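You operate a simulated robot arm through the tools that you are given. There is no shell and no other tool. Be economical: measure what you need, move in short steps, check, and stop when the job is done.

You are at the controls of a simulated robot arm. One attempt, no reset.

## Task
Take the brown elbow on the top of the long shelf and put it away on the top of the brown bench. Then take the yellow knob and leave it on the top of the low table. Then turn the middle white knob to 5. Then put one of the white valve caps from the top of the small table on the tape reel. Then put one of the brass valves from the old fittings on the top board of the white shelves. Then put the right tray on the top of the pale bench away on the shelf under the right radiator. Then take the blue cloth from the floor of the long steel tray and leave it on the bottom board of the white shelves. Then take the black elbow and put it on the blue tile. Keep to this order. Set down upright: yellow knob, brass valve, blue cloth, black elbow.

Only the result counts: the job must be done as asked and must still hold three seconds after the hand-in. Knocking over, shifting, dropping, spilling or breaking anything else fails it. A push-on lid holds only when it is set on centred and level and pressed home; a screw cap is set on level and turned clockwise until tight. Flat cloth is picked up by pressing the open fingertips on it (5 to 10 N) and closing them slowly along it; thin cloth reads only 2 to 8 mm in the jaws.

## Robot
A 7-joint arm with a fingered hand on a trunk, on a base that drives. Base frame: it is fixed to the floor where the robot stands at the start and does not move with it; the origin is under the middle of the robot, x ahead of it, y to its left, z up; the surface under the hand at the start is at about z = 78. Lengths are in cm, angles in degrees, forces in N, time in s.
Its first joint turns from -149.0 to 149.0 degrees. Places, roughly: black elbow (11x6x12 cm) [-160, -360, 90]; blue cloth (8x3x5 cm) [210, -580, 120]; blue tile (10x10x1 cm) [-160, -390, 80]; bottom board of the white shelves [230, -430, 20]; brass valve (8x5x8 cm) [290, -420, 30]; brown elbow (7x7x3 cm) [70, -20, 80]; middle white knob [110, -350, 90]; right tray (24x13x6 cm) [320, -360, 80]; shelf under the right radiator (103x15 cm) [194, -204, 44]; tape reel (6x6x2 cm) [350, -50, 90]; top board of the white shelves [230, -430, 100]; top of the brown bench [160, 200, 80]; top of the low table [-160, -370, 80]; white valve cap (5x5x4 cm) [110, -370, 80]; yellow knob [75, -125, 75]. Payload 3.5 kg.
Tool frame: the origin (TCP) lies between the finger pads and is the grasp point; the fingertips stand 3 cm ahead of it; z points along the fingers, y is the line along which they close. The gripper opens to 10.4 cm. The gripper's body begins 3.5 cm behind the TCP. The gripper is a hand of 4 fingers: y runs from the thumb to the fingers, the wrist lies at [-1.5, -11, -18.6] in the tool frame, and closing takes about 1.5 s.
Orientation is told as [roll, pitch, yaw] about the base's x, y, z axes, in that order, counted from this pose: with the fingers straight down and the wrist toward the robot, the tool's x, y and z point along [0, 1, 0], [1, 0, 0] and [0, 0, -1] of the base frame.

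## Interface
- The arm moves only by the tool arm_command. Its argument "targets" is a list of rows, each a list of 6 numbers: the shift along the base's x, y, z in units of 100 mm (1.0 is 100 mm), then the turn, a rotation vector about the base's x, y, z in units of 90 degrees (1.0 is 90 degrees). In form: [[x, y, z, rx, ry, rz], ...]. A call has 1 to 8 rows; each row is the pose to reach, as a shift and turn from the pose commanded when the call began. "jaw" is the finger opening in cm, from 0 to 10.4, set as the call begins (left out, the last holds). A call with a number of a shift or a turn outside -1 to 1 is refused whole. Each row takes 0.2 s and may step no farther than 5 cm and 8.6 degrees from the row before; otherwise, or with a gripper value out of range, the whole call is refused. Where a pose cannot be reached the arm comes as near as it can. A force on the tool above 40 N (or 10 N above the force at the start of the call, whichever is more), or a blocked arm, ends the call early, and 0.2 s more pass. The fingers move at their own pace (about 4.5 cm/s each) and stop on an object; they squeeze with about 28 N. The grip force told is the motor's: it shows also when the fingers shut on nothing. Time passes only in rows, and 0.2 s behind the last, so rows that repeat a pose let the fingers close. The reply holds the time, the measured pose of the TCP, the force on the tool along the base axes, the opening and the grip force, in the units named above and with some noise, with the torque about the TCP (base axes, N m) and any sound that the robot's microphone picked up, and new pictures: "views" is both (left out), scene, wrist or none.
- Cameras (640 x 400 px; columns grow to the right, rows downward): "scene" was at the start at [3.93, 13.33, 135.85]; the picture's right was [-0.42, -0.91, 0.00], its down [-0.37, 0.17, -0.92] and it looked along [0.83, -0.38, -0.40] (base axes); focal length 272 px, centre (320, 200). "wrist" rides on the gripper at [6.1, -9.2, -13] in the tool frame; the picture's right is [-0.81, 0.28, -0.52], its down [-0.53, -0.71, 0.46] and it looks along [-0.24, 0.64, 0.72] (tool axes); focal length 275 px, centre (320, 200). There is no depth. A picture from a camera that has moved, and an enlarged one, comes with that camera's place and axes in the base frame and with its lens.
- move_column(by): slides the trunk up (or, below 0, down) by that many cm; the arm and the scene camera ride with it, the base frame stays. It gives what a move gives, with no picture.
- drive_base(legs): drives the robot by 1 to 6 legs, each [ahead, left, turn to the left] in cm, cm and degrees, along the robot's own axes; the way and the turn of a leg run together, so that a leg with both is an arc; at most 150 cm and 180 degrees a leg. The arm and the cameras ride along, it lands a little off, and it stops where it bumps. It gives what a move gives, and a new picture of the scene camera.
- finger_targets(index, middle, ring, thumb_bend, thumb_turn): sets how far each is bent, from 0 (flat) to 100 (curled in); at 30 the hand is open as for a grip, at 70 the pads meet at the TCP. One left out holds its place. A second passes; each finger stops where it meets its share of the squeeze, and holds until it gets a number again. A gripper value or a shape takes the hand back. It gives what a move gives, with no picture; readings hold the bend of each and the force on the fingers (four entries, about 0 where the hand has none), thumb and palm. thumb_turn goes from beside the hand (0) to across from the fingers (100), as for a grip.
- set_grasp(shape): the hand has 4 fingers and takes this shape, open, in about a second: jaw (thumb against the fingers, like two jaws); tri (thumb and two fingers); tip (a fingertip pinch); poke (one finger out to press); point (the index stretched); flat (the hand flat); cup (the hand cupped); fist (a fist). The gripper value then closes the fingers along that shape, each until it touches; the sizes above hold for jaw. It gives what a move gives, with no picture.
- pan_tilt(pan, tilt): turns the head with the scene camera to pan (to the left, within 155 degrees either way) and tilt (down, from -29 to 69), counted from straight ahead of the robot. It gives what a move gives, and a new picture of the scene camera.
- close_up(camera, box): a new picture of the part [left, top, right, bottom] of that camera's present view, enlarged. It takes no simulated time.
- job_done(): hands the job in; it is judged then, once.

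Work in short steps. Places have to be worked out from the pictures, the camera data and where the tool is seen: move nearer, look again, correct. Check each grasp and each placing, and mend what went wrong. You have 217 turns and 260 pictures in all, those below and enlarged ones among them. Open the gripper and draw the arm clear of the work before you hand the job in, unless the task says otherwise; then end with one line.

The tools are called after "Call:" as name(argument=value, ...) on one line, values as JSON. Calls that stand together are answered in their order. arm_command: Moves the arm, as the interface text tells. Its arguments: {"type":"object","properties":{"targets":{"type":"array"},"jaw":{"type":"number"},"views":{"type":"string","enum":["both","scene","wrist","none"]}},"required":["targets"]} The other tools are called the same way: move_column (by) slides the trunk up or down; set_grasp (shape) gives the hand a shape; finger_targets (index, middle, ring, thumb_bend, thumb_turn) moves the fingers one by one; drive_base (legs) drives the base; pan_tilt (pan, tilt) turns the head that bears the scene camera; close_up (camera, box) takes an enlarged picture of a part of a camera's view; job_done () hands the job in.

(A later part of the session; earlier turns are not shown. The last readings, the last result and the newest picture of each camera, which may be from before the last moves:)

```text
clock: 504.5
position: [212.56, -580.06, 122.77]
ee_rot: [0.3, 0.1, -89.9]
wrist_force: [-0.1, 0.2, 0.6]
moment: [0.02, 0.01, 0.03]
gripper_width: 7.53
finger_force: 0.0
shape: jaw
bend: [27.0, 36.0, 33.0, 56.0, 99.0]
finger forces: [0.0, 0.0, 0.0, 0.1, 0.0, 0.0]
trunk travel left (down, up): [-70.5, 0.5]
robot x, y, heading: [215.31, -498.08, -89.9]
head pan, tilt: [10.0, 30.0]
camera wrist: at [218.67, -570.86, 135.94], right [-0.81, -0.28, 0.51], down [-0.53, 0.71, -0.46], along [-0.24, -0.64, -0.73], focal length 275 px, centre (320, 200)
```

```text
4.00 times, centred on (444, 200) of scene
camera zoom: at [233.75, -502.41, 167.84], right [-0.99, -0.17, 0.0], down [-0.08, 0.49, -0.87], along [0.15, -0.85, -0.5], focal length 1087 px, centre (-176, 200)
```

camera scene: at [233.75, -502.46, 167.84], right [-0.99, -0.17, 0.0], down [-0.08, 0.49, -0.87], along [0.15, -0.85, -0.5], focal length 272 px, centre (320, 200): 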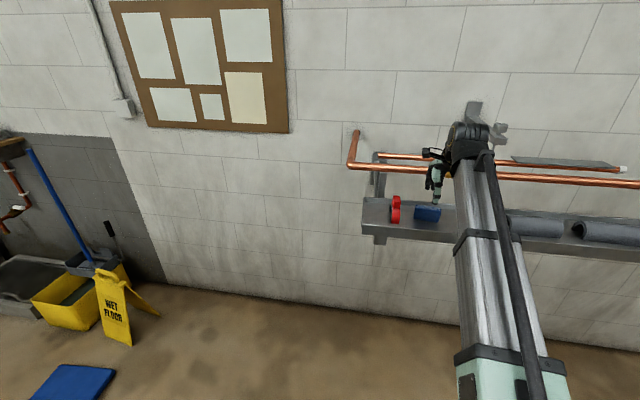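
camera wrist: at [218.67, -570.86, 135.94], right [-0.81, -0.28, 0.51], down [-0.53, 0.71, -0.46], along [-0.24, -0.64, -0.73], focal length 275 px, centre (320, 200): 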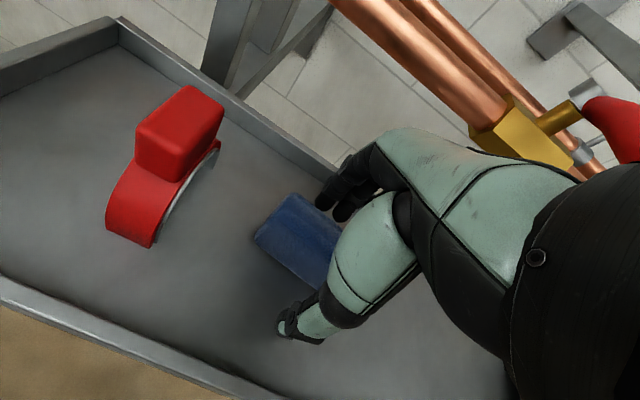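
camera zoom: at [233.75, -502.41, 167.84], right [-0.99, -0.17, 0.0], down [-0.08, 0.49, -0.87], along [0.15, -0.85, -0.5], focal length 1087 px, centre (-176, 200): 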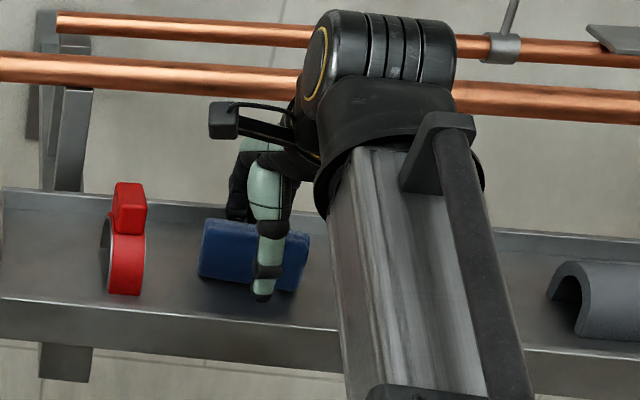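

The cloth is between thumb and fingers. Close.

Call:
arm_command(targets=[[0, 0, 0, 0, 0, 0], [0, 0, 0, 0, 0, 0], [0, 0, 0, 0, 0, 0], [0, 0, 0, 0, 0, 0], [0, 0, 0, 0, 0, 0], [0, 0, 0, 0, 0, 0], [0, 0, 0, 0, 0, 0]], jaw=0, views="wrist")

```text
clock: 506.1
position: [212.5, -580.07, 122.87]
ee_rot: [0.3, 0.1, -89.9]
wrist_force: [-0.2, -0.4, 0.3]
moment: [0.0, 0.01, -0.01]
gripper_width: 2.3
finger_force: 28.2
shape: jaw
bend: [74.0, 59.0, 61.0, 75.0, 100.0]
finger forces: [14.5, 7.4, 3.2, 0.0, 25.1, 0.1]
trunk travel left (down, up): [-70.5, 0.5]
robot x, y, heading: [214.63, -498.05, -90.2]
head pan, tilt: [10.0, 30.0]
camera wrist: at [218.67, -570.86, 135.95], right [-0.81, -0.28, 0.51], down [-0.53, 0.71, -0.46], along [-0.24, -0.64, -0.73], focal length 275 px, centre (320, 200)
```

wrist: 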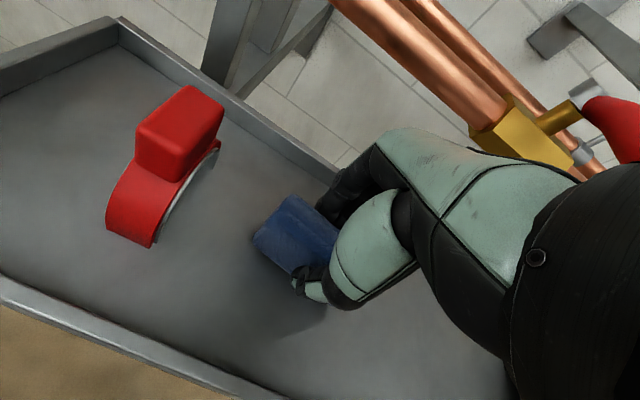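

Gripped (2.3 cm). Lift straight up, then draw back from the wall.

Call:
arm_command(targets=[[0, 0, 0.2, 0, 0, 0], [0, 0, 0.5, 0, 0, 0], [0, 0.1, 0.9, 0, 0, 0], [0, 0.5, 0.95, 0, 0, 0], [0, 0.9, 0.95, 0, 0, 0]], views="wrist")

Call:
close_up(camera="wrist", box=[230, 170, 358, 310])

```text
clock: 507.3
position: [212.38, -570.94, 132.34]
ee_rot: [0.4, 0.0, -89.9]
wrist_force: [-0.1, 0.6, -0.9]
moment: [-0.01, 0.01, 0.0]
gripper_width: 2.25
finger_force: 27.9
shape: jaw
bend: [74.0, 59.0, 61.0, 75.0, 100.0]
finger forces: [14.8, 7.3, 3.2, 0.0, 25.2, 0.1]
trunk travel left (down, up): [-70.5, 0.5]
robot x, y, heading: [215.39, -498.63, -90.3]
head pan, tilt: [10.0, 30.0]
camera wrist: at [218.62, -561.69, 145.44], right [-0.81, -0.28, 0.51], down [-0.53, 0.71, -0.46], along [-0.24, -0.64, -0.73], focal length 275 px, centre (320, 200)
```

wrist: 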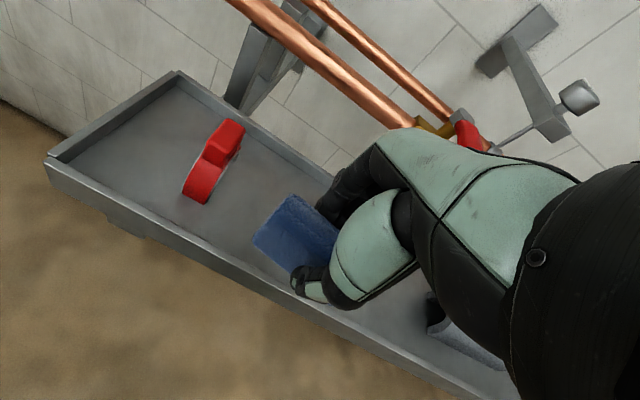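

```text
2.86 times, centred on (294, 240) of wrist
camera zoom: at [218.62, -561.69, 145.44], right [-0.81, -0.28, 0.51], down [-0.53, 0.71, -0.46], along [-0.24, -0.64, -0.73], focal length 786 px, centre (394, 86)
```

zoom: 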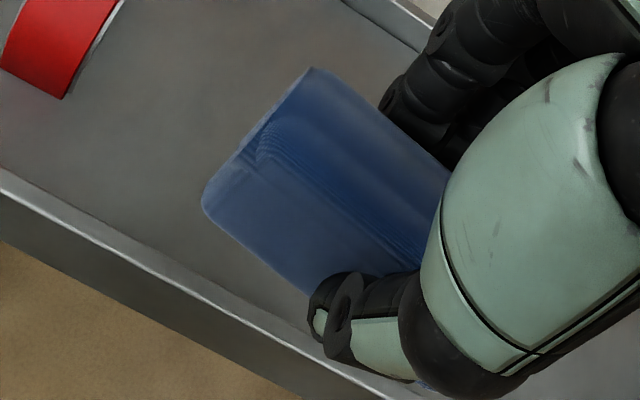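

The cloth is held upright. Now I'll retract, drive aside to x ≈ 262 and away from the shelves, then turn around to face them.

Call:
arm_command(targets=[[0, 0.4, 0, 0, 0, 0], [0, 0.8, 0, 0, 0, 0], [0, 1.0, 0, 0, 0, 0]], views="none")

Call:
drive_base(legs=[[0, 47, 0], [28, 0, 0], [0, 0, 180]])

Call:
pan_tilt(pan=20, tilt=45)

```text
clock: 508.1
position: [212.5, -560.89, 132.33]
ee_rot: [0.2, 0.1, -89.8]
wrist_force: [0.3, 0.6, -0.3]
moment: [-0.02, 0.02, 0.02]
gripper_width: 2.28
finger_force: 28.3
shape: jaw
bend: [74.0, 59.0, 61.0, 75.0, 100.0]
finger forces: [14.7, 7.3, 3.1, 0.0, 25.2, 0.0]
trunk travel left (down, up): [-70.5, 0.5]
robot x, y, heading: [215.58, -498.13, -90.1]
head pan, tilt: [10.0, 30.0]
```

```text
clock: 519.7
position: [265.0, -463.31, 132.27]
ee_rot: [0.3, 0.0, 89.3]
wrist_force: [0.2, 0.2, -0.8]
moment: [-0.06, -0.02, 0.01]
gripper_width: 2.26
finger_force: 27.3
shape: jaw
bend: [74.0, 59.0, 61.0, 75.0, 100.0]
finger forces: [14.4, 7.0, 3.0, 0.1, 24.5, 0.0]
trunk travel left (down, up): [-70.5, 0.5]
robot x, y, heading: [261.33, -526.07, 89.0]
head pan, tilt: [10.0, 30.0]
camera scene: at [242.96, -521.19, 167.84], right [0.99, 0.16, 0.0], down [0.08, -0.49, -0.87], along [-0.14, 0.86, -0.5], focal length 272 px, centre (320, 200)
```

scene: 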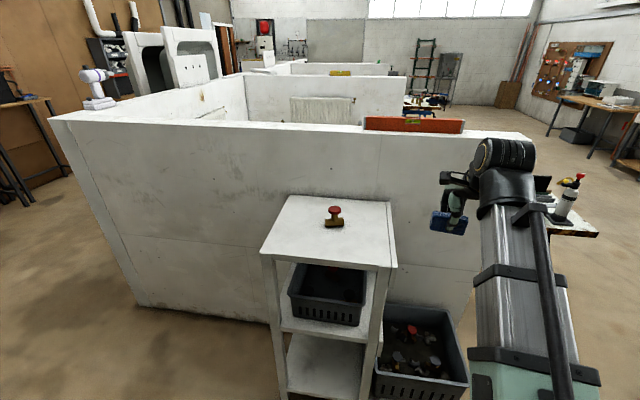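

```text
clock: 520.5
position: [265.0, -463.33, 132.27]
ee_rot: [0.4, 0.1, 89.2]
wrist_force: [0.4, 0.2, -1.0]
moment: [-0.03, 0.01, 0.01]
gripper_width: 2.27
finger_force: 27.7
shape: jaw
bend: [74.0, 59.0, 61.0, 75.0, 100.0]
finger forces: [14.4, 7.0, 3.0, 0.1, 24.4, 0.1]
trunk travel left (down, up): [-70.5, 0.5]
robot x, y, heading: [261.34, -525.99, 88.8]
head pan, tilt: [20.0, 45.0]
camera scene: at [241.73, -522.43, 165.59], right [0.95, 0.33, 0.0], down [0.23, -0.67, -0.71], along [-0.23, 0.67, -0.71], focal length 272 px, centre (320, 200)
```

scene: 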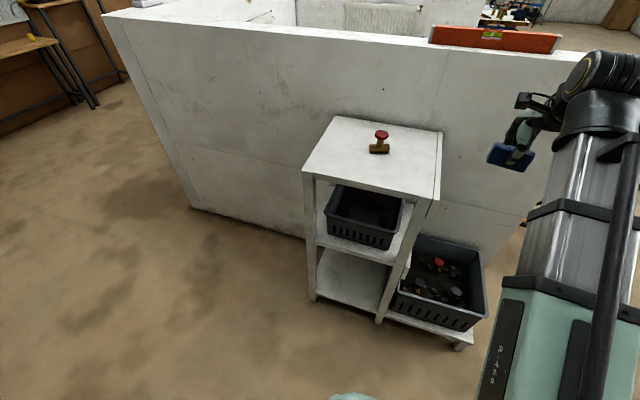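

Call:
close_up(camera="scene", box=[290, 180, 500, 360])

```text
2.22 times, centred on (395, 270) of scene
camera zoom: at [241.73, -522.43, 165.59], right [0.95, 0.33, 0.0], down [0.23, -0.67, -0.71], along [-0.23, 0.67, -0.71], focal length 604 px, centre (153, 44)
```

zoom: 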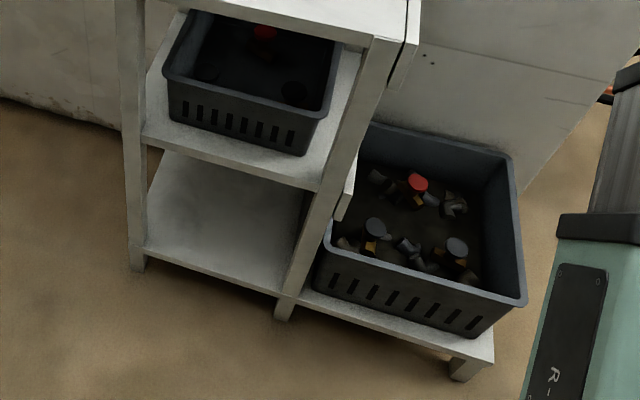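

The bottom board's top is at z ≈ 16 (front y ≈ -452, x 214–250), with the middle board at z ≈ 62. I'll line up at x ≈ 231, back off 10 cm, lower the trunk fully, and look.

Call:
drive_base(legs=[[-10, 0, 1], [0, 33, 0]])

Call:
move_column(by=-40)

Call:
move_column(by=-30)

Call:
pan_tilt(pan=10, tilt=40)

```text
clock: 523.5
position: [230.57, -473.07, 132.25]
ee_rot: [0.3, 0.1, 90.2]
wrist_force: [-0.2, 0.8, 0.0]
moment: [-0.04, -0.01, 0.02]
gripper_width: 2.28
finger_force: 28.2
shape: jaw
bend: [74.0, 59.0, 61.0, 75.0, 100.0]
finger forces: [14.4, 7.0, 3.1, 0.1, 24.6, 0.1]
trunk travel left (down, up): [-70.5, 0.5]
robot x, y, heading: [228.24, -536.2, 89.8]
head pan, tilt: [20.0, 45.0]
camera scene: at [208.29, -532.73, 165.56], right [0.94, 0.34, 0.0], down [0.24, -0.66, -0.71], along [-0.24, 0.66, -0.71], focal length 272 px, centre (320, 200)
```

scene: 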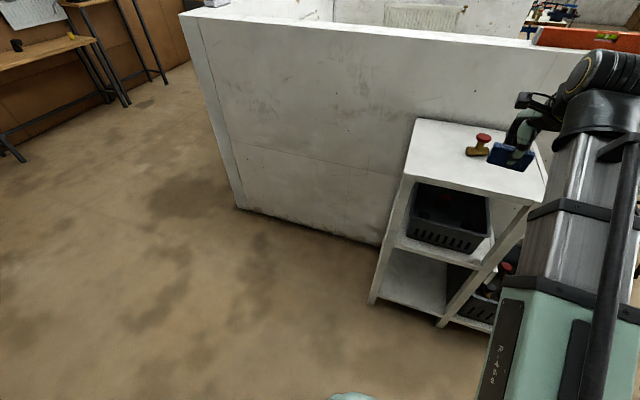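

```text
clock: 527.3
position: [230.73, -473.21, 92.28]
ee_rot: [0.4, 0.2, 90.2]
wrist_force: [0.9, -1.1, -0.9]
moment: [-0.01, 0.02, -0.01]
gripper_width: 2.24
finger_force: 27.8
shape: jaw
bend: [74.0, 59.0, 61.0, 75.0, 100.0]
finger forces: [14.6, 7.1, 3.0, 0.0, 24.6, 0.0]
trunk travel left (down, up): [-30.5, 40.5]
robot x, y, heading: [227.82, -536.02, 89.9]
head pan, tilt: [20.0, 45.0]
```

```text
clock: 530.3
position: [230.74, -473.15, 62.2]
ee_rot: [0.3, 0.1, 90.3]
wrist_force: [0.0, -0.5, -0.2]
moment: [0.0, -0.01, 0.01]
gripper_width: 2.25
finger_force: 28.1
shape: jaw
bend: [74.0, 59.0, 61.0, 75.0, 100.0]
finger forces: [14.5, 7.0, 3.1, 0.0, 24.6, 0.0]
trunk travel left (down, up): [-0.5, 70.5]
robot x, y, heading: [227.93, -536.3, 89.8]
head pan, tilt: [20.0, 45.0]
```

```text
clock: 531.0
position: [230.75, -473.16, 62.34]
ee_rot: [0.3, 0.1, 90.2]
wrist_force: [0.5, -0.2, -0.7]
moment: [-0.01, -0.01, -0.03]
gripper_width: 2.26
finger_force: 28.3
shape: jaw
bend: [74.0, 59.0, 61.0, 75.0, 100.0]
finger forces: [14.4, 6.9, 3.1, 0.0, 24.7, 0.0]
trunk travel left (down, up): [-0.5, 70.5]
robot x, y, heading: [228.16, -536.1, 90.0]
head pan, tilt: [10.0, 40.0]
camera scene: at [209.71, -532.01, 96.3], right [0.98, 0.17, 0.0], down [0.11, -0.63, -0.77], along [-0.13, 0.75, -0.64], focal length 272 px, centre (320, 200)
```

scene: 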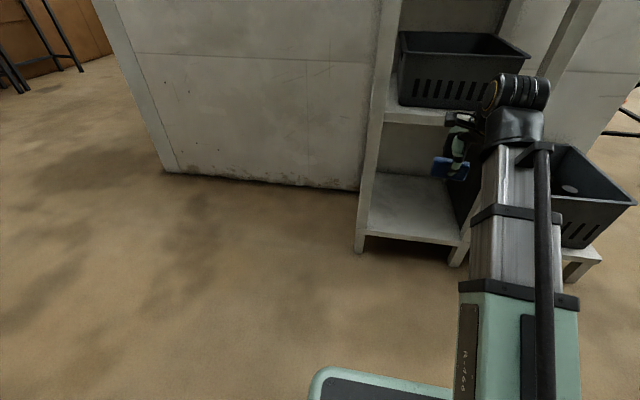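

The board top is at z ≈ 12–16 and the middle board's underside at ≈ 61. I'll lower the arm in front of the shelves in stages.

Call:
arm_command(targets=[[0, 0, -0.4, 0, 0, 0], [0, 0, -0.8, 0, 0, 0], [0, 0, -1.0, 0, 0, 0]], views="none")

Call:
arm_command(targets=[[0, 0, -0.4, 0, 0, 0], [0, 0, -0.8, 0, 0, 0], [0, 0, -1.0, 0, 0, 0]], views="none")

Call:
arm_command(targets=[[0, 0, -0.4, 0, 0, 0], [0, 0, -0.8, 0, 0, 0], [0, 0, -1.0, 0, 0, 0]], views="both")

```text
clock: 531.8
position: [230.64, -473.16, 52.25]
ee_rot: [0.2, 0.2, 90.2]
wrist_force: [0.1, 0.4, -0.6]
moment: [-0.01, 0.01, 0.0]
gripper_width: 2.26
finger_force: 27.7
shape: jaw
bend: [74.0, 59.0, 61.0, 75.0, 100.0]
finger forces: [14.5, 7.0, 3.1, 0.0, 24.5, 0.0]
trunk travel left (down, up): [-0.5, 70.5]
robot x, y, heading: [228.15, -535.87, 90.0]
head pan, tilt: [10.0, 40.0]
```

```text
clock: 532.6
position: [230.71, -473.17, 42.23]
ee_rot: [0.2, 0.0, 90.2]
wrist_force: [-0.9, 0.5, -1.4]
moment: [-0.03, -0.02, 0.04]
gripper_width: 2.28
finger_force: 28.0
shape: jaw
bend: [74.0, 59.0, 61.0, 75.0, 100.0]
finger forces: [14.7, 6.8, 3.1, 0.1, 24.6, 0.1]
trunk travel left (down, up): [-0.5, 70.5]
robot x, y, heading: [228.25, -536.35, 89.9]
head pan, tilt: [10.0, 40.0]
```

```text
clock: 533.4
position: [230.65, -473.16, 32.23]
ee_rot: [0.3, 0.1, 90.2]
wrist_force: [0.3, 0.3, -0.9]
moment: [0.0, 0.02, 0.02]
gripper_width: 2.27
finger_force: 28.1
shape: jaw
bend: [74.0, 59.0, 62.0, 75.0, 100.0]
finger forces: [14.8, 6.9, 3.1, 0.0, 24.7, 0.0]
trunk travel left (down, up): [-0.5, 70.5]
robot x, y, heading: [228.49, -535.93, 90.0]
head pan, tilt: [10.0, 40.0]
camera scene: at [209.72, -532.01, 96.31], right [0.98, 0.17, 0.0], down [0.11, -0.63, -0.77], along [-0.13, 0.75, -0.64], focal length 272 px, centre (320, 200)
camera wrist: at [224.77, -482.36, 45.43], right [0.81, 0.28, 0.51], down [0.53, -0.71, -0.46], along [0.24, 0.64, -0.73], focal length 275 px, centre (320, 200)
```

scene: 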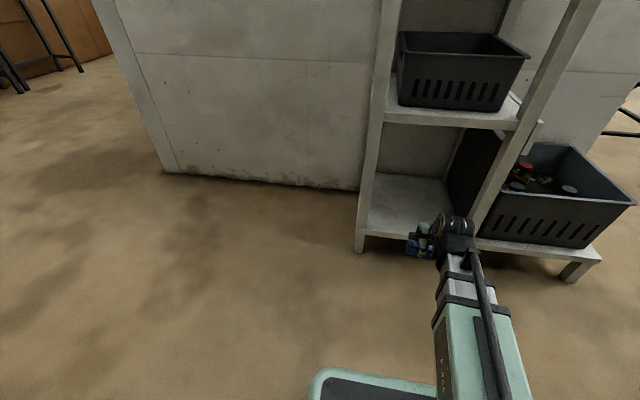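
wrist: 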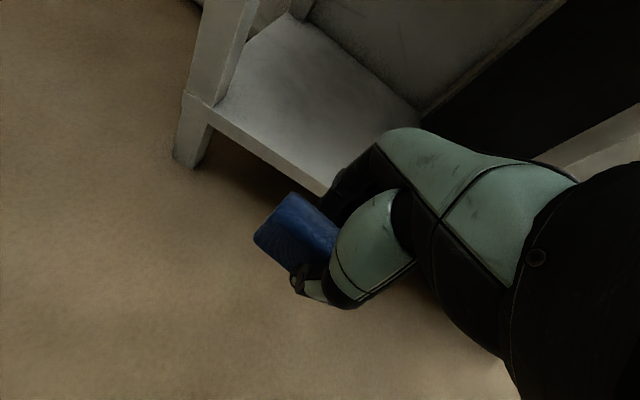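

The board's top is z ≈ 14.7. Drive ahead 28 so the cloth comes in over the board.

Call:
drive_base(legs=[[28, 0, 0]])

Call:
close_up(camera="wrist", box=[0, 0, 640, 400])

```text
clock: 535.4
position: [230.88, -445.29, 32.32]
ee_rot: [0.2, 0.1, 90.2]
wrist_force: [-0.9, 0.3, -0.9]
moment: [-0.01, 0.01, -0.02]
gripper_width: 2.23
finger_force: 28.3
shape: jaw
bend: [74.0, 59.0, 62.0, 75.0, 100.0]
finger forces: [14.8, 6.9, 3.2, 0.1, 24.7, 0.0]
trunk travel left (down, up): [-0.5, 70.5]
robot x, y, heading: [228.59, -508.01, 89.9]
head pan, tilt: [10.0, 40.0]
camera scene: at [209.78, -504.0, 96.31], right [0.99, 0.17, 0.0], down [0.11, -0.63, -0.77], along [-0.13, 0.75, -0.64], focal length 272 px, centre (320, 200)
```

scene: 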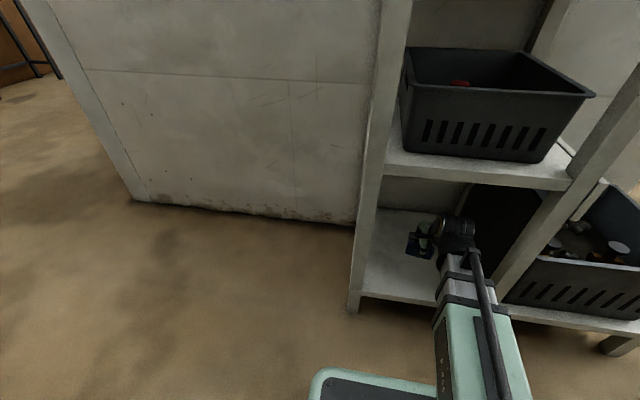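

```text
1.00 times, centred on (320, 200) of wrist (not enlarged: the box is as wide or as high as the picture)
camera zoom: at [224.94, -454.38, 45.46], right [0.81, 0.28, 0.51], down [0.53, -0.71, -0.46], along [0.24, 0.64, -0.73], focal length 275 px, centre (320, 200)
```

zoom: 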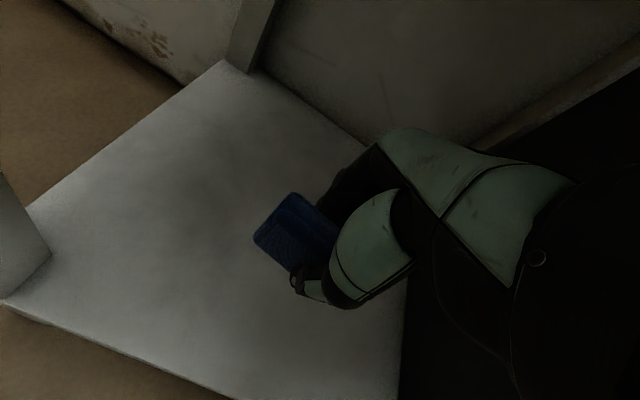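

Over the board now. Forward 6 cm and lower toward it.

Call:
arm_command(targets=[[0, 0.3, -0.2, 0, 0, 0], [0, 0.6, -0.4, 0, 0, 0], [0, 0.6, -0.7, 0, 0, 0], [0, 0.6, -1.0, 0, 0, 0]], views="none")

Call:
arm_command(targets=[[0, 0, -0.08, 0, 0, 0], [0, 0, -0.14, 0, 0, 0], [0, 0, -0.2, 0, 0, 0], [0, 0, -0.26, 0, 0, 0], [0, 0, -0.32, 0, 0, 0], [0, 0, -0.38, 0, 0, 0]], views="wrist")

```text
clock: 536.4
position: [230.93, -439.2, 22.28]
ee_rot: [0.3, 0.0, 90.2]
wrist_force: [1.1, 0.6, -0.2]
moment: [-0.01, -0.03, 0.03]
gripper_width: 2.25
finger_force: 28.3
shape: jaw
bend: [74.0, 59.0, 62.0, 75.0, 100.0]
finger forces: [14.7, 6.8, 3.0, 0.1, 24.7, 0.0]
trunk travel left (down, up): [-0.5, 70.5]
robot x, y, heading: [228.34, -507.88, 89.7]
head pan, tilt: [10.0, 40.0]
```

```text
clock: 537.5
position: [230.8, -439.21, 19.94]
ee_rot: [0.3, -0.6, 90.0]
wrist_force: [1.5, -6.2, 30.1]
moment: [-0.19, 0.0, -0.01]
gripper_width: 2.59
finger_force: 27.8
shape: jaw
bend: [74.0, 60.0, 63.0, 75.0, 100.0]
finger forces: [16.2, 7.6, 3.1, 0.0, 32.9, 0.0]
trunk travel left (down, up): [-0.5, 70.5]
robot x, y, heading: [227.73, -507.93, 89.9]
head pan, tilt: [10.0, 40.0]
stopped in row 5: the force on the tool passed its limit at 46 N (the readings are from after the stop); the commanded pose is now the measured one
camera wrist: at [224.91, -448.48, 33.04], right [0.81, 0.27, 0.52], down [0.53, -0.71, -0.47], along [0.24, 0.65, -0.72], focal length 275 px, centre (320, 200)
```

wrist: 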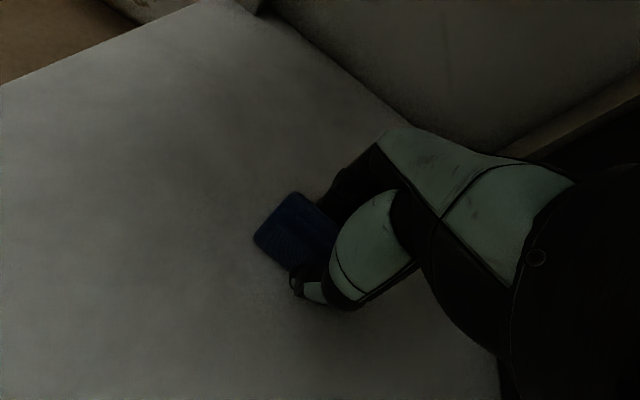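

Contact with the board. Ease up a touch and open.

Call:
arm_command(targets=[[0, 0, 0.01, 0, 0, 0], [0, 0, 0.02, 0, 0, 0], [0, 0, 0.02, 0, 0, 0], [0, 0, 0.02, 0, 0, 0], [0, 0, 0.02, 0, 0, 0], [0, 0, 0.02, 0, 0, 0]], jaw=8, views="wrist")

Call:
arm_command(targets=[[0, 0, 0.3, 0, 0, 0], [0, 0, 0.7, 0, 0, 0], [0, 0, 1.0, 0, 0, 0]], views="wrist")

```text
clock: 538.9
position: [231.04, -439.11, 19.84]
ee_rot: [0.2, -0.3, 90.2]
wrist_force: [1.2, -0.6, 0.5]
moment: [0.02, -0.03, -0.01]
gripper_width: 7.95
finger_force: 0.0
shape: jaw
bend: [27.0, 35.0, 32.0, 53.0, 99.0]
finger forces: [0.0, 0.0, 0.0, 0.0, 0.0, 0.0]
trunk travel left (down, up): [-0.5, 70.5]
robot x, y, heading: [228.09, -507.78, 89.7]
head pan, tilt: [10.0, 40.0]
camera wrist: at [224.92, -448.43, 32.94], right [0.81, 0.27, 0.51], down [0.53, -0.71, -0.46], along [0.24, 0.65, -0.72], focal length 275 px, centre (320, 200)
```

wrist: 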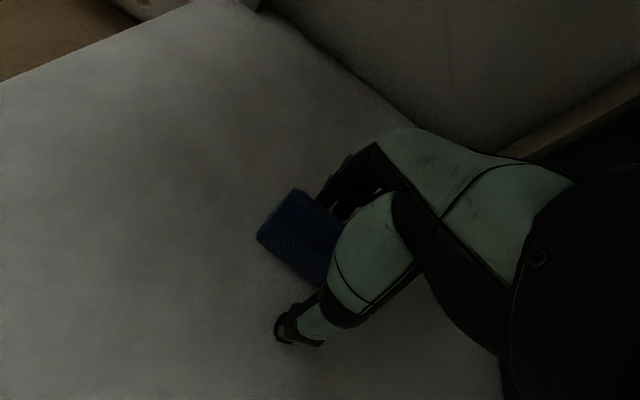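

```text
clock: 539.7
position: [230.78, -439.3, 29.92]
ee_rot: [0.3, -0.2, 90.2]
wrist_force: [0.2, -0.2, 0.0]
moment: [0.01, 0.0, 0.02]
gripper_width: 7.96
finger_force: 0.0
shape: jaw
bend: [27.0, 35.0, 32.0, 53.0, 99.0]
finger forces: [0.0, 0.0, 0.0, 0.0, 0.0, 0.1]
trunk travel left (down, up): [-0.5, 70.5]
robot x, y, heading: [228.51, -508.23, 90.0]
head pan, tilt: [10.0, 40.0]
camera wrist: at [224.9, -448.53, 42.98], right [0.81, 0.27, 0.52], down [0.53, -0.71, -0.46], along [0.24, 0.65, -0.72], focal length 275 px, centre (320, 200)
```

wrist: 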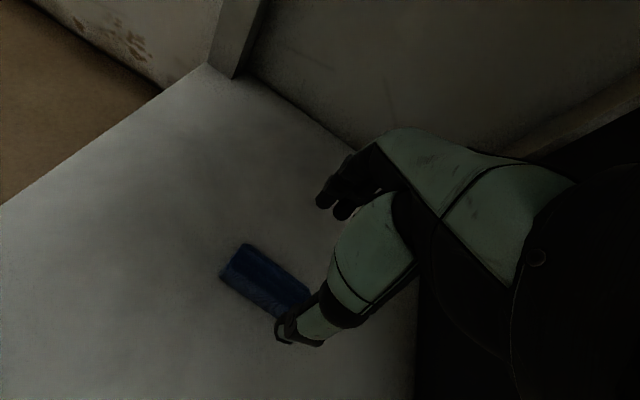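

The blue cloth stands on the bottom board. I'll back out, raise the trunk, and head for the low table and the black elbow.

Call:
drive_base(legs=[[-32, 0, 0]])

Call:
move_column(by=37)

Call:
arm_command(targets=[[0, -0.1, 0.4, 0, 0, 0], [0, -0.3, 0.8, 0, 0, 0], [0, -0.5, 1.0, 0, 0, 0]], jaw=10.4, views="none")

Call:
arm_command(targets=[[0, 0, 0.4, 0, 0, 0], [0, 0, 0.8, 0, 0, 0], [0, 0, 1.0, 0, 0, 0]], views="none")

Call:
arm_command(targets=[[0, 0, 0.4, 0, 0, 0], [0, 0, 0.8, 0, 0, 0], [0, 0, 1.0, 0, 0, 0]], views="scene")

```text
clock: 541.9
position: [230.65, -471.49, 29.79]
ee_rot: [0.3, -0.3, 90.0]
wrist_force: [0.3, -0.3, -0.6]
moment: [-0.02, 0.0, -0.02]
gripper_width: 7.96
finger_force: 0.2
shape: jaw
bend: [27.0, 35.0, 32.0, 53.0, 99.0]
finger forces: [0.0, 0.0, 0.0, 0.0, 0.1, 0.0]
trunk travel left (down, up): [-0.5, 70.5]
robot x, y, heading: [228.53, -540.3, 89.8]
head pan, tilt: [10.0, 40.0]
camera scene: at [209.68, -536.28, 96.31], right [0.99, 0.17, 0.0], down [0.11, -0.63, -0.77], along [-0.13, 0.75, -0.64], focal length 272 px, centre (320, 200)
```

scene: 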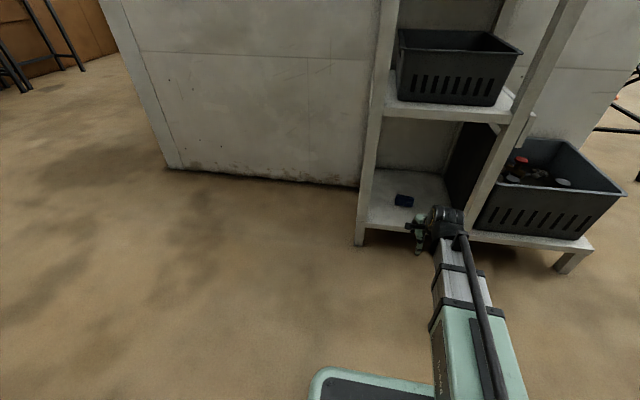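

```text
clock: 545.5
position: [230.68, -471.59, 66.84]
ee_rot: [0.3, -0.4, 90.2]
wrist_force: [0.2, -0.3, 0.0]
moment: [0.01, -0.02, 0.0]
gripper_width: 7.96
finger_force: 0.1
shape: jaw
bend: [27.0, 35.0, 32.0, 53.0, 99.0]
finger forces: [0.0, 0.1, 0.1, 0.0, 0.0, 0.1]
trunk travel left (down, up): [-37.5, 33.5]
robot x, y, heading: [228.09, -540.05, 89.9]
head pan, tilt: [10.0, 40.0]
```

```text
clock: 546.2
position: [230.76, -476.54, 76.79]
ee_rot: [0.2, -0.4, 90.1]
wrist_force: [-0.6, -0.9, -0.7]
moment: [0.03, -0.02, 0.03]
gripper_width: 10.36
finger_force: 0.1
shape: jaw
bend: [30.0, 30.0, 30.0, 30.0, 98.0]
finger forces: [0.0, 0.0, 0.0, 0.0, 0.1, 0.1]
trunk travel left (down, up): [-37.5, 33.5]
robot x, y, heading: [228.15, -540.39, 90.0]
head pan, tilt: [10.0, 40.0]
```

```text
clock: 547.0
position: [230.89, -476.44, 86.75]
ee_rot: [0.3, -0.3, 89.9]
wrist_force: [0.0, 0.4, 0.2]
moment: [0.0, 0.02, 0.0]
gripper_width: 10.39
finger_force: 0.1
shape: jaw
bend: [30.0, 30.0, 30.0, 30.0, 98.0]
finger forces: [0.1, 0.1, 0.0, 0.1, 0.0, 0.0]
trunk travel left (down, up): [-37.5, 33.5]
robot x, y, heading: [227.99, -540.42, 89.7]
head pan, tilt: [10.0, 40.0]
```

```text
clock: 547.9
position: [230.81, -476.49, 96.85]
ee_rot: [0.3, -0.3, 90.1]
wrist_force: [-0.3, -0.3, -0.4]
moment: [0.01, 0.01, -0.01]
gripper_width: 10.35
finger_force: 0.0
shape: jaw
bend: [30.0, 30.0, 30.0, 30.0, 98.0]
finger forces: [0.0, 0.0, 0.0, 0.0, 0.0, 0.0]
trunk travel left (down, up): [-37.5, 33.5]
robot x, y, heading: [228.15, -540.5, 89.8]
head pan, tilt: [10.0, 40.0]
camera scene: at [209.68, -536.28, 133.3], right [0.99, 0.17, 0.0], down [0.11, -0.63, -0.77], along [-0.13, 0.75, -0.64], focal length 272 px, centre (320, 200)
```

scene: 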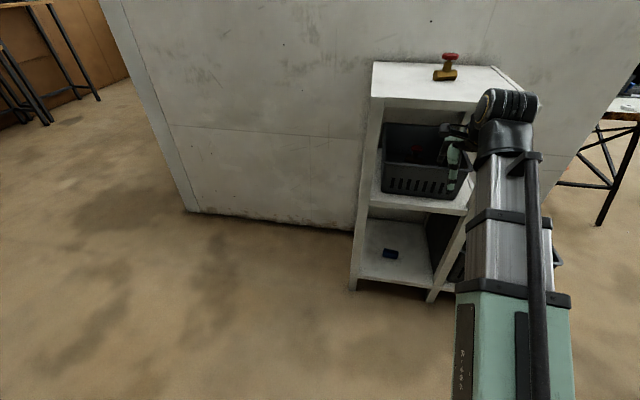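

Cloth and valve both look right. Now drive round to the low table.

Call:
drive_base(legs=[[0, 0, 90], [90, 0, 0], [0, -70, 0], [150, 0, 0], [45, 0, 0], [0, -88, 0]])

Call:
pan_tilt(pan=5, tilt=30)

```text
clock: 573.5
position: [-118.81, -372.71, 97.01]
ee_rot: [0.3, -0.3, 179.3]
wrist_force: [0.0, 0.2, -0.3]
moment: [-0.01, -0.02, 0.0]
gripper_width: 10.37
finger_force: 0.1
shape: jaw
bend: [30.0, 30.0, 30.0, 30.0, 98.0]
finger forces: [0.0, 0.1, 0.0, 0.0, 0.0, 0.1]
trunk travel left (down, up): [-37.5, 33.5]
robot x, y, heading: [-54.75, -376.52, 178.9]
head pan, tilt: [10.0, 40.0]
camera scene: at [-59.14, -394.62, 133.3], right [-0.16, 0.99, 0.0], down [0.63, 0.1, -0.77], along [-0.76, -0.12, -0.64], focal length 272 px, centre (320, 200)
```

scene: 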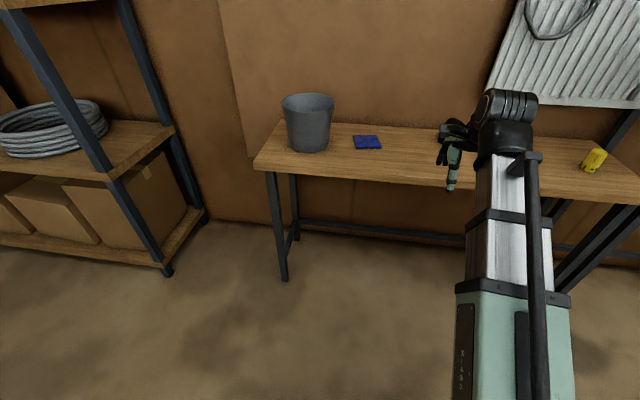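

```text
clock: 574.2
position: [-118.95, -372.83, 96.89]
ee_rot: [0.3, -0.3, 179.3]
wrist_force: [-0.4, -0.7, -0.3]
moment: [-0.01, -0.02, -0.01]
gripper_width: 10.35
finger_force: 0.0
shape: jaw
bend: [30.0, 30.0, 30.0, 30.0, 98.0]
finger forces: [0.0, 0.0, 0.0, 0.0, 0.0, 0.1]
trunk travel left (down, up): [-37.5, 33.5]
robot x, y, heading: [-54.74, -376.73, 179.2]
head pan, tilt: [5.0, 30.0]
camera scene: at [-59.76, -393.92, 134.84], right [-0.07, 1.0, 0.0], down [0.5, 0.04, -0.87], along [-0.86, -0.06, -0.5], focal length 272 px, centre (320, 200)
```

scene: 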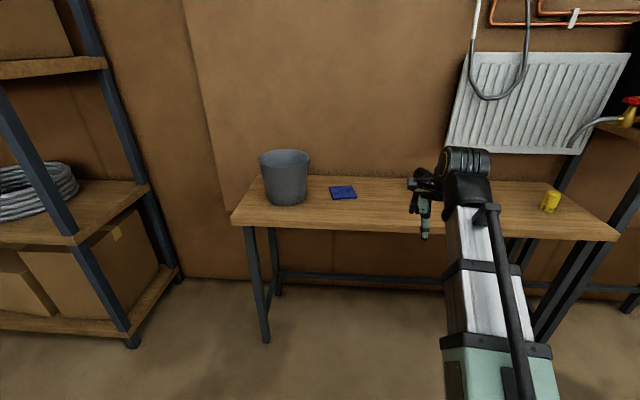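

The yellow knob still stands and the tile is at about (-160.5, -391.2). Raise the hand and drive ahead 33 to look at the elbow with the wrist camera.

Call:
arm_command(targets=[[0.2, -0.2, 0.4, 0, 0, 0], [0.4, -0.4, 0.8, 0, 0, 0]], views="none")

Call:
drive_base(legs=[[33, 0, 1]])

Call:
close_up(camera="wrist", box=[0, 0, 640, 400])

```text
clock: 574.8
position: [-114.89, -376.83, 104.82]
ee_rot: [0.3, -0.2, 179.3]
wrist_force: [0.0, 0.4, -0.6]
moment: [0.0, -0.02, -0.01]
gripper_width: 10.33
finger_force: 0.1
shape: jaw
bend: [30.0, 30.0, 30.0, 30.0, 98.0]
finger forces: [0.0, 0.0, 0.0, 0.0, 0.1, 0.0]
trunk travel left (down, up): [-37.5, 33.5]
robot x, y, heading: [-54.7, -376.49, 179.0]
head pan, tilt: [5.0, 30.0]
```

```text
clock: 577.0
position: [-147.71, -377.65, 104.83]
ee_rot: [0.3, -0.3, -179.7]
wrist_force: [-0.2, -0.6, -0.3]
moment: [0.02, 0.02, 0.03]
gripper_width: 10.37
finger_force: 0.1
shape: jaw
bend: [30.0, 30.0, 30.0, 30.0, 98.0]
finger forces: [0.0, 0.0, 0.0, 0.0, 0.0, 0.1]
trunk travel left (down, up): [-37.5, 33.5]
robot x, y, heading: [-87.9, -376.03, -179.9]
head pan, tilt: [5.0, 30.0]
camera scene: at [-92.4, -393.76, 134.84], right [-0.09, 1.0, 0.0], down [0.5, 0.04, -0.87], along [-0.86, -0.08, -0.5], focal length 272 px, centre (320, 200)
```

scene: 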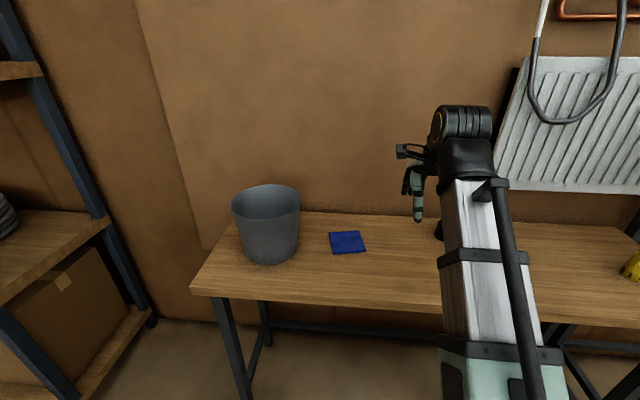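

```text
1.00 times, centred on (320, 200) of wrist (not enlarged: the box is as wide or as high as the picture)
camera zoom: at [-138.37, -383.72, 117.89], right [-0.28, 0.81, 0.51], down [0.71, 0.54, -0.46], along [-0.65, 0.24, -0.72], focal length 275 px, centre (320, 200)
```

zoom: 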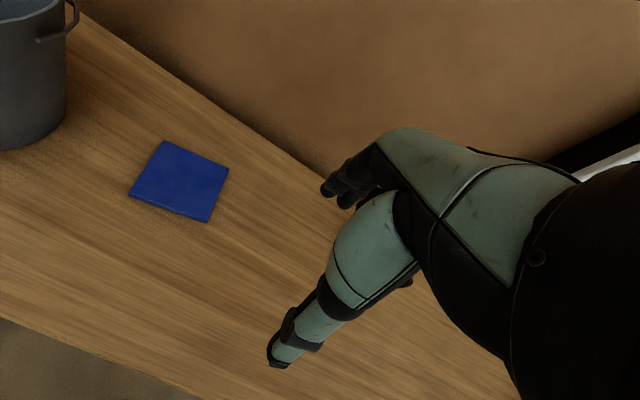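

Tile centre confirmed at (-160.2, -391.6). I'll move the hand right to y ≈ -347 so that the wrist camera sees the elbow.

Call:
arm_command(targets=[[0.2, 0.4, 0, 0, 0, 0], [0.3, 0.8, 0, 0, 0, 0], [0.3, 1.0, 0, 0, 0, 0]], views="none")

Call:
arm_command(targets=[[0, 0.4, 0, 0, 0, 0], [0, 0.8, 0, 0, 0, 0], [0, 1.0, 0, 0, 0, 0]], views="none")

Call:
arm_command(targets=[[0, 0.4, 0, 0, 0, 0], [0, 0.8, 0, 0, 0, 0], [0, 1.0, 0, 0, 0, 0]], views="both")

```text
clock: 577.8
position: [-144.69, -367.69, 104.65]
ee_rot: [0.3, -0.2, -179.6]
wrist_force: [-0.2, -0.3, 0.2]
moment: [0.01, 0.03, 0.0]
gripper_width: 10.36
finger_force: 0.1
shape: jaw
bend: [30.0, 30.0, 30.0, 30.0, 98.0]
finger forces: [0.0, 0.1, 0.0, 0.0, 0.0, 0.0]
trunk travel left (down, up): [-37.5, 33.5]
robot x, y, heading: [-88.25, -375.72, -179.9]
head pan, tilt: [5.0, 30.0]
```

```text
clock: 578.6
position: [-144.75, -357.66, 104.67]
ee_rot: [0.3, -0.3, -179.6]
wrist_force: [-0.2, 0.0, -0.1]
moment: [0.01, -0.01, 0.03]
gripper_width: 10.36
finger_force: 0.1
shape: jaw
bend: [30.0, 30.0, 30.0, 30.0, 98.0]
finger forces: [0.1, 0.0, 0.1, 0.0, 0.0, 0.0]
trunk travel left (down, up): [-37.5, 33.5]
robot x, y, heading: [-88.0, -376.04, -179.7]
head pan, tilt: [5.0, 30.0]
```

```text
clock: 579.4
position: [-144.66, -347.71, 104.72]
ee_rot: [0.3, -0.3, -179.6]
wrist_force: [1.0, 0.3, 0.2]
moment: [0.01, -0.02, 0.0]
gripper_width: 10.37
finger_force: 0.1
shape: jaw
bend: [30.0, 30.0, 30.0, 30.0, 98.0]
finger forces: [0.1, 0.0, 0.1, 0.1, 0.0, 0.0]
trunk travel left (down, up): [-37.5, 33.5]
robot x, y, heading: [-88.05, -376.33, -179.9]
head pan, tilt: [5.0, 30.0]
camera scene: at [-92.42, -393.76, 134.84], right [-0.09, 1.0, 0.0], down [0.5, 0.04, -0.87], along [-0.86, -0.08, -0.5], focal length 272 px, centre (320, 200)
camera wrist: at [-135.32, -353.69, 117.83], right [-0.28, 0.81, 0.52], down [0.71, 0.54, -0.46], along [-0.65, 0.24, -0.72], focal length 275 px, centre (320, 200)
```

scene: 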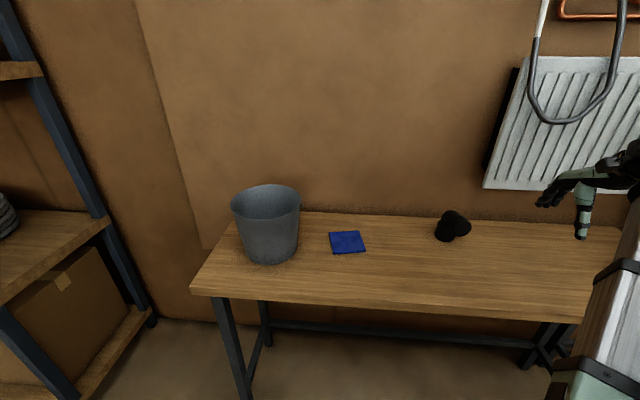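
wrist: 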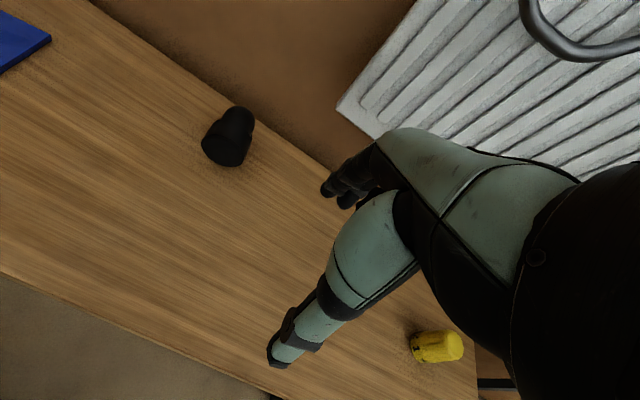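

Call:
close_up(camera="scene", box=[410, 190, 490, 260])

Call:
close_up(camera="wrist", box=[180, 90, 276, 180])

```text
5.71 times, centred on (450, 225) of scene
camera zoom: at [-92.42, -393.76, 134.84], right [-0.09, 1.0, 0.0], down [0.5, 0.04, -0.87], along [-0.86, -0.08, -0.5], focal length 1553 px, centre (-423, 57)
```

zoom: 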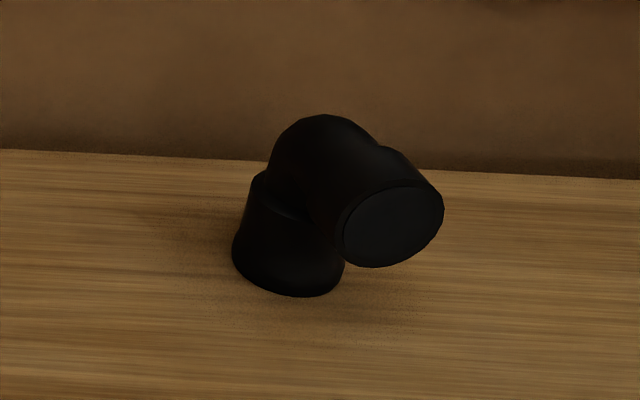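

```text
4.44 times, centred on (228, 135) of wrist
camera zoom: at [-135.32, -353.69, 117.83], right [-0.28, 0.81, 0.52], down [0.71, 0.54, -0.46], along [-0.65, 0.24, -0.72], focal length 1224 px, centre (729, 489)
```

zoom: 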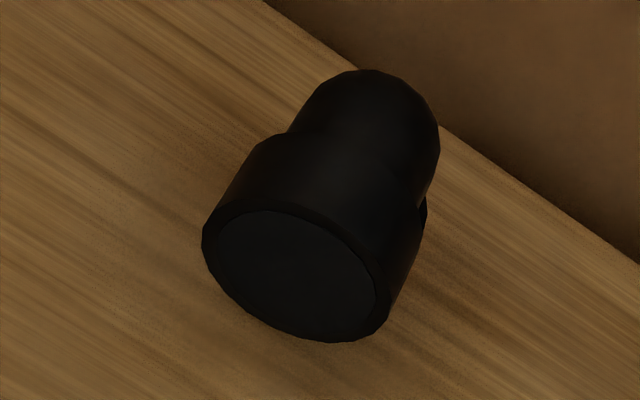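

The elbow stands with its base near (-166, -360) and its horizontal socket pointing +x (mouth at (-159, -358.7, 88.6)), so I must close across y. That needs the arm to come in diagonally: I'll turn the base left 67° and place it near (-98, -300).

Call:
drive_base(legs=[[0, 0, 67], [-66, -39, 0]])

Call:
pan_tilt(pan=-25, tilt=35)

```text
clock: 586.4
position: [-146.45, -340.88, 104.85]
ee_rot: [0.3, -0.3, -113.3]
wrist_force: [-0.2, 0.0, -0.4]
moment: [0.02, 0.02, 0.0]
gripper_width: 10.37
finger_force: 0.1
shape: jaw
bend: [30.0, 30.0, 30.0, 30.0, 98.0]
finger forces: [0.0, 0.0, 0.1, 0.0, 0.0, 0.0]
trunk travel left (down, up): [-37.5, 33.5]
robot x, y, heading: [-97.55, -300.38, -113.6]
head pan, tilt: [5.0, 30.0]
camera scene: at [-83.06, -311.51, 134.84], right [-0.95, 0.32, 0.0], down [0.16, 0.47, -0.87], along [-0.28, -0.82, -0.5], focal length 272 px, centre (320, 200)
```

scene: 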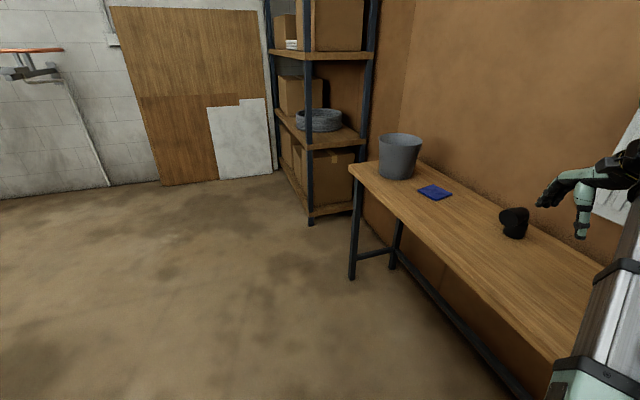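

```text
clock: 587.4
position: [-146.44, -340.94, 104.74]
ee_rot: [0.3, -0.3, -113.3]
wrist_force: [0.0, -0.8, 0.3]
moment: [-0.02, 0.03, -0.02]
gripper_width: 10.39
finger_force: 0.1
shape: jaw
bend: [30.0, 30.0, 30.0, 30.0, 98.0]
finger forces: [0.0, 0.1, 0.1, 0.0, 0.1, 0.1]
trunk travel left (down, up): [-37.5, 33.5]
robot x, y, heading: [-97.63, -300.42, -113.3]
head pan, tilt: [-25.0, 35.0]
camera scene: at [-86.78, -308.76, 134.06], right [-0.66, 0.75, 0.0], down [0.43, 0.38, -0.82], along [-0.61, -0.54, -0.57], focal length 272 px, centre (320, 200)
```

scene: 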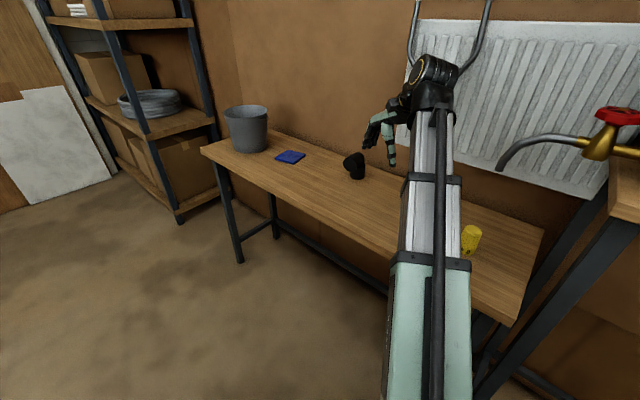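

The elbow is ahead-left of the hand. I'll turn the tool 23° so that it closes along y and move above the elbow.

Call:
arm_command(targets=[[-0.3, -0.3, 0, 0, 0, 0.09], [-0.6, -0.6, 0, 0, 0, 0.18], [-0.88, -0.9, 0, 0, 0, 0.259]], views="none")

Call:
arm_command(targets=[[-0.3, -0.3, 0, 0, 0, 0], [-0.6, -0.6, 0, 0, 0, 0], [-0.9, -0.95, 0, 0, 0, 0]], views="both")

Call:
close_up(camera="scene", box=[300, 90, 428, 190])

```text
clock: 588.2
position: [-155.19, -349.87, 104.76]
ee_rot: [0.3, -0.3, -89.9]
wrist_force: [-0.1, -0.4, 0.2]
moment: [-0.05, -0.02, -0.03]
gripper_width: 10.34
finger_force: 0.1
shape: jaw
bend: [30.0, 30.0, 30.0, 30.0, 98.0]
finger forces: [0.0, 0.1, 0.0, 0.0, 0.0, 0.1]
trunk travel left (down, up): [-37.5, 33.5]
robot x, y, heading: [-97.64, -300.54, -113.5]
head pan, tilt: [-25.0, 35.0]
```

```text
clock: 589.0
position: [-164.23, -359.39, 104.76]
ee_rot: [0.4, -0.4, -90.0]
wrist_force: [-0.9, -0.1, 0.6]
moment: [0.01, 0.01, 0.04]
gripper_width: 10.37
finger_force: 0.0
shape: jaw
bend: [30.0, 30.0, 30.0, 30.0, 98.0]
finger forces: [0.0, 0.1, 0.0, 0.1, 0.1, 0.1]
trunk travel left (down, up): [-37.5, 33.5]
robot x, y, heading: [-97.47, -300.51, -113.6]
head pan, tilt: [-25.0, 35.0]
camera scene: at [-86.79, -308.75, 134.06], right [-0.66, 0.75, 0.0], down [0.43, 0.38, -0.82], along [-0.61, -0.54, -0.57], focal length 272 px, centre (320, 200)
camera wrist: at [-158.06, -350.18, 117.83], right [-0.81, -0.27, 0.52], down [-0.53, 0.71, -0.46], along [-0.24, -0.65, -0.72], focal length 275 px, centre (320, 200)
```

scene: 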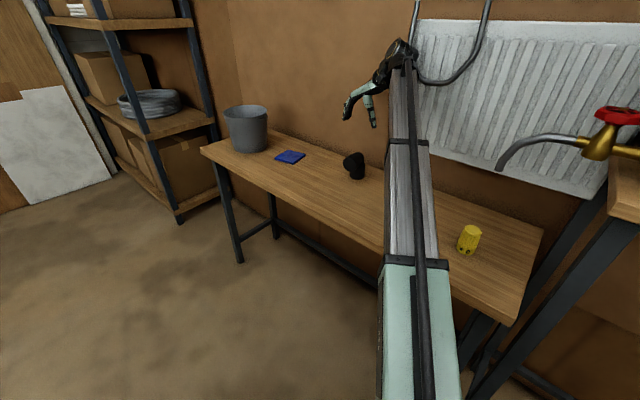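
wrist: 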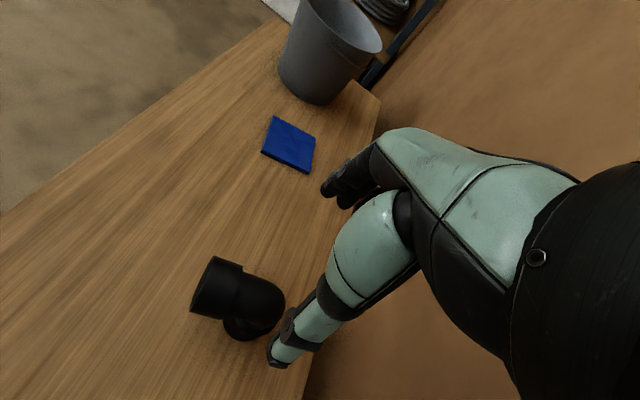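

```text
4.00 times, centred on (364, 140) of scene
camera zoom: at [-86.79, -308.75, 134.06], right [-0.66, 0.75, 0.0], down [0.43, 0.38, -0.82], along [-0.61, -0.54, -0.57], focal length 1087 px, centre (144, 440)
```

zoom: 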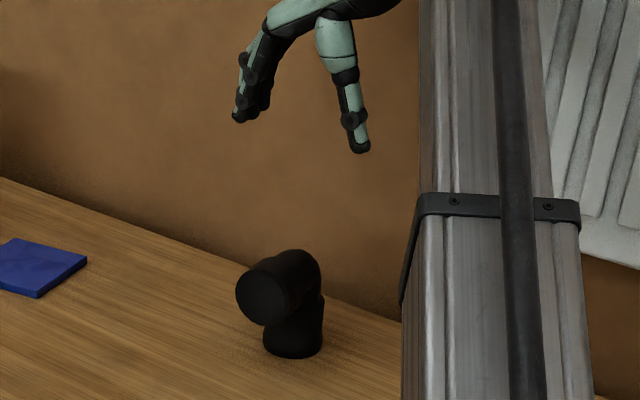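

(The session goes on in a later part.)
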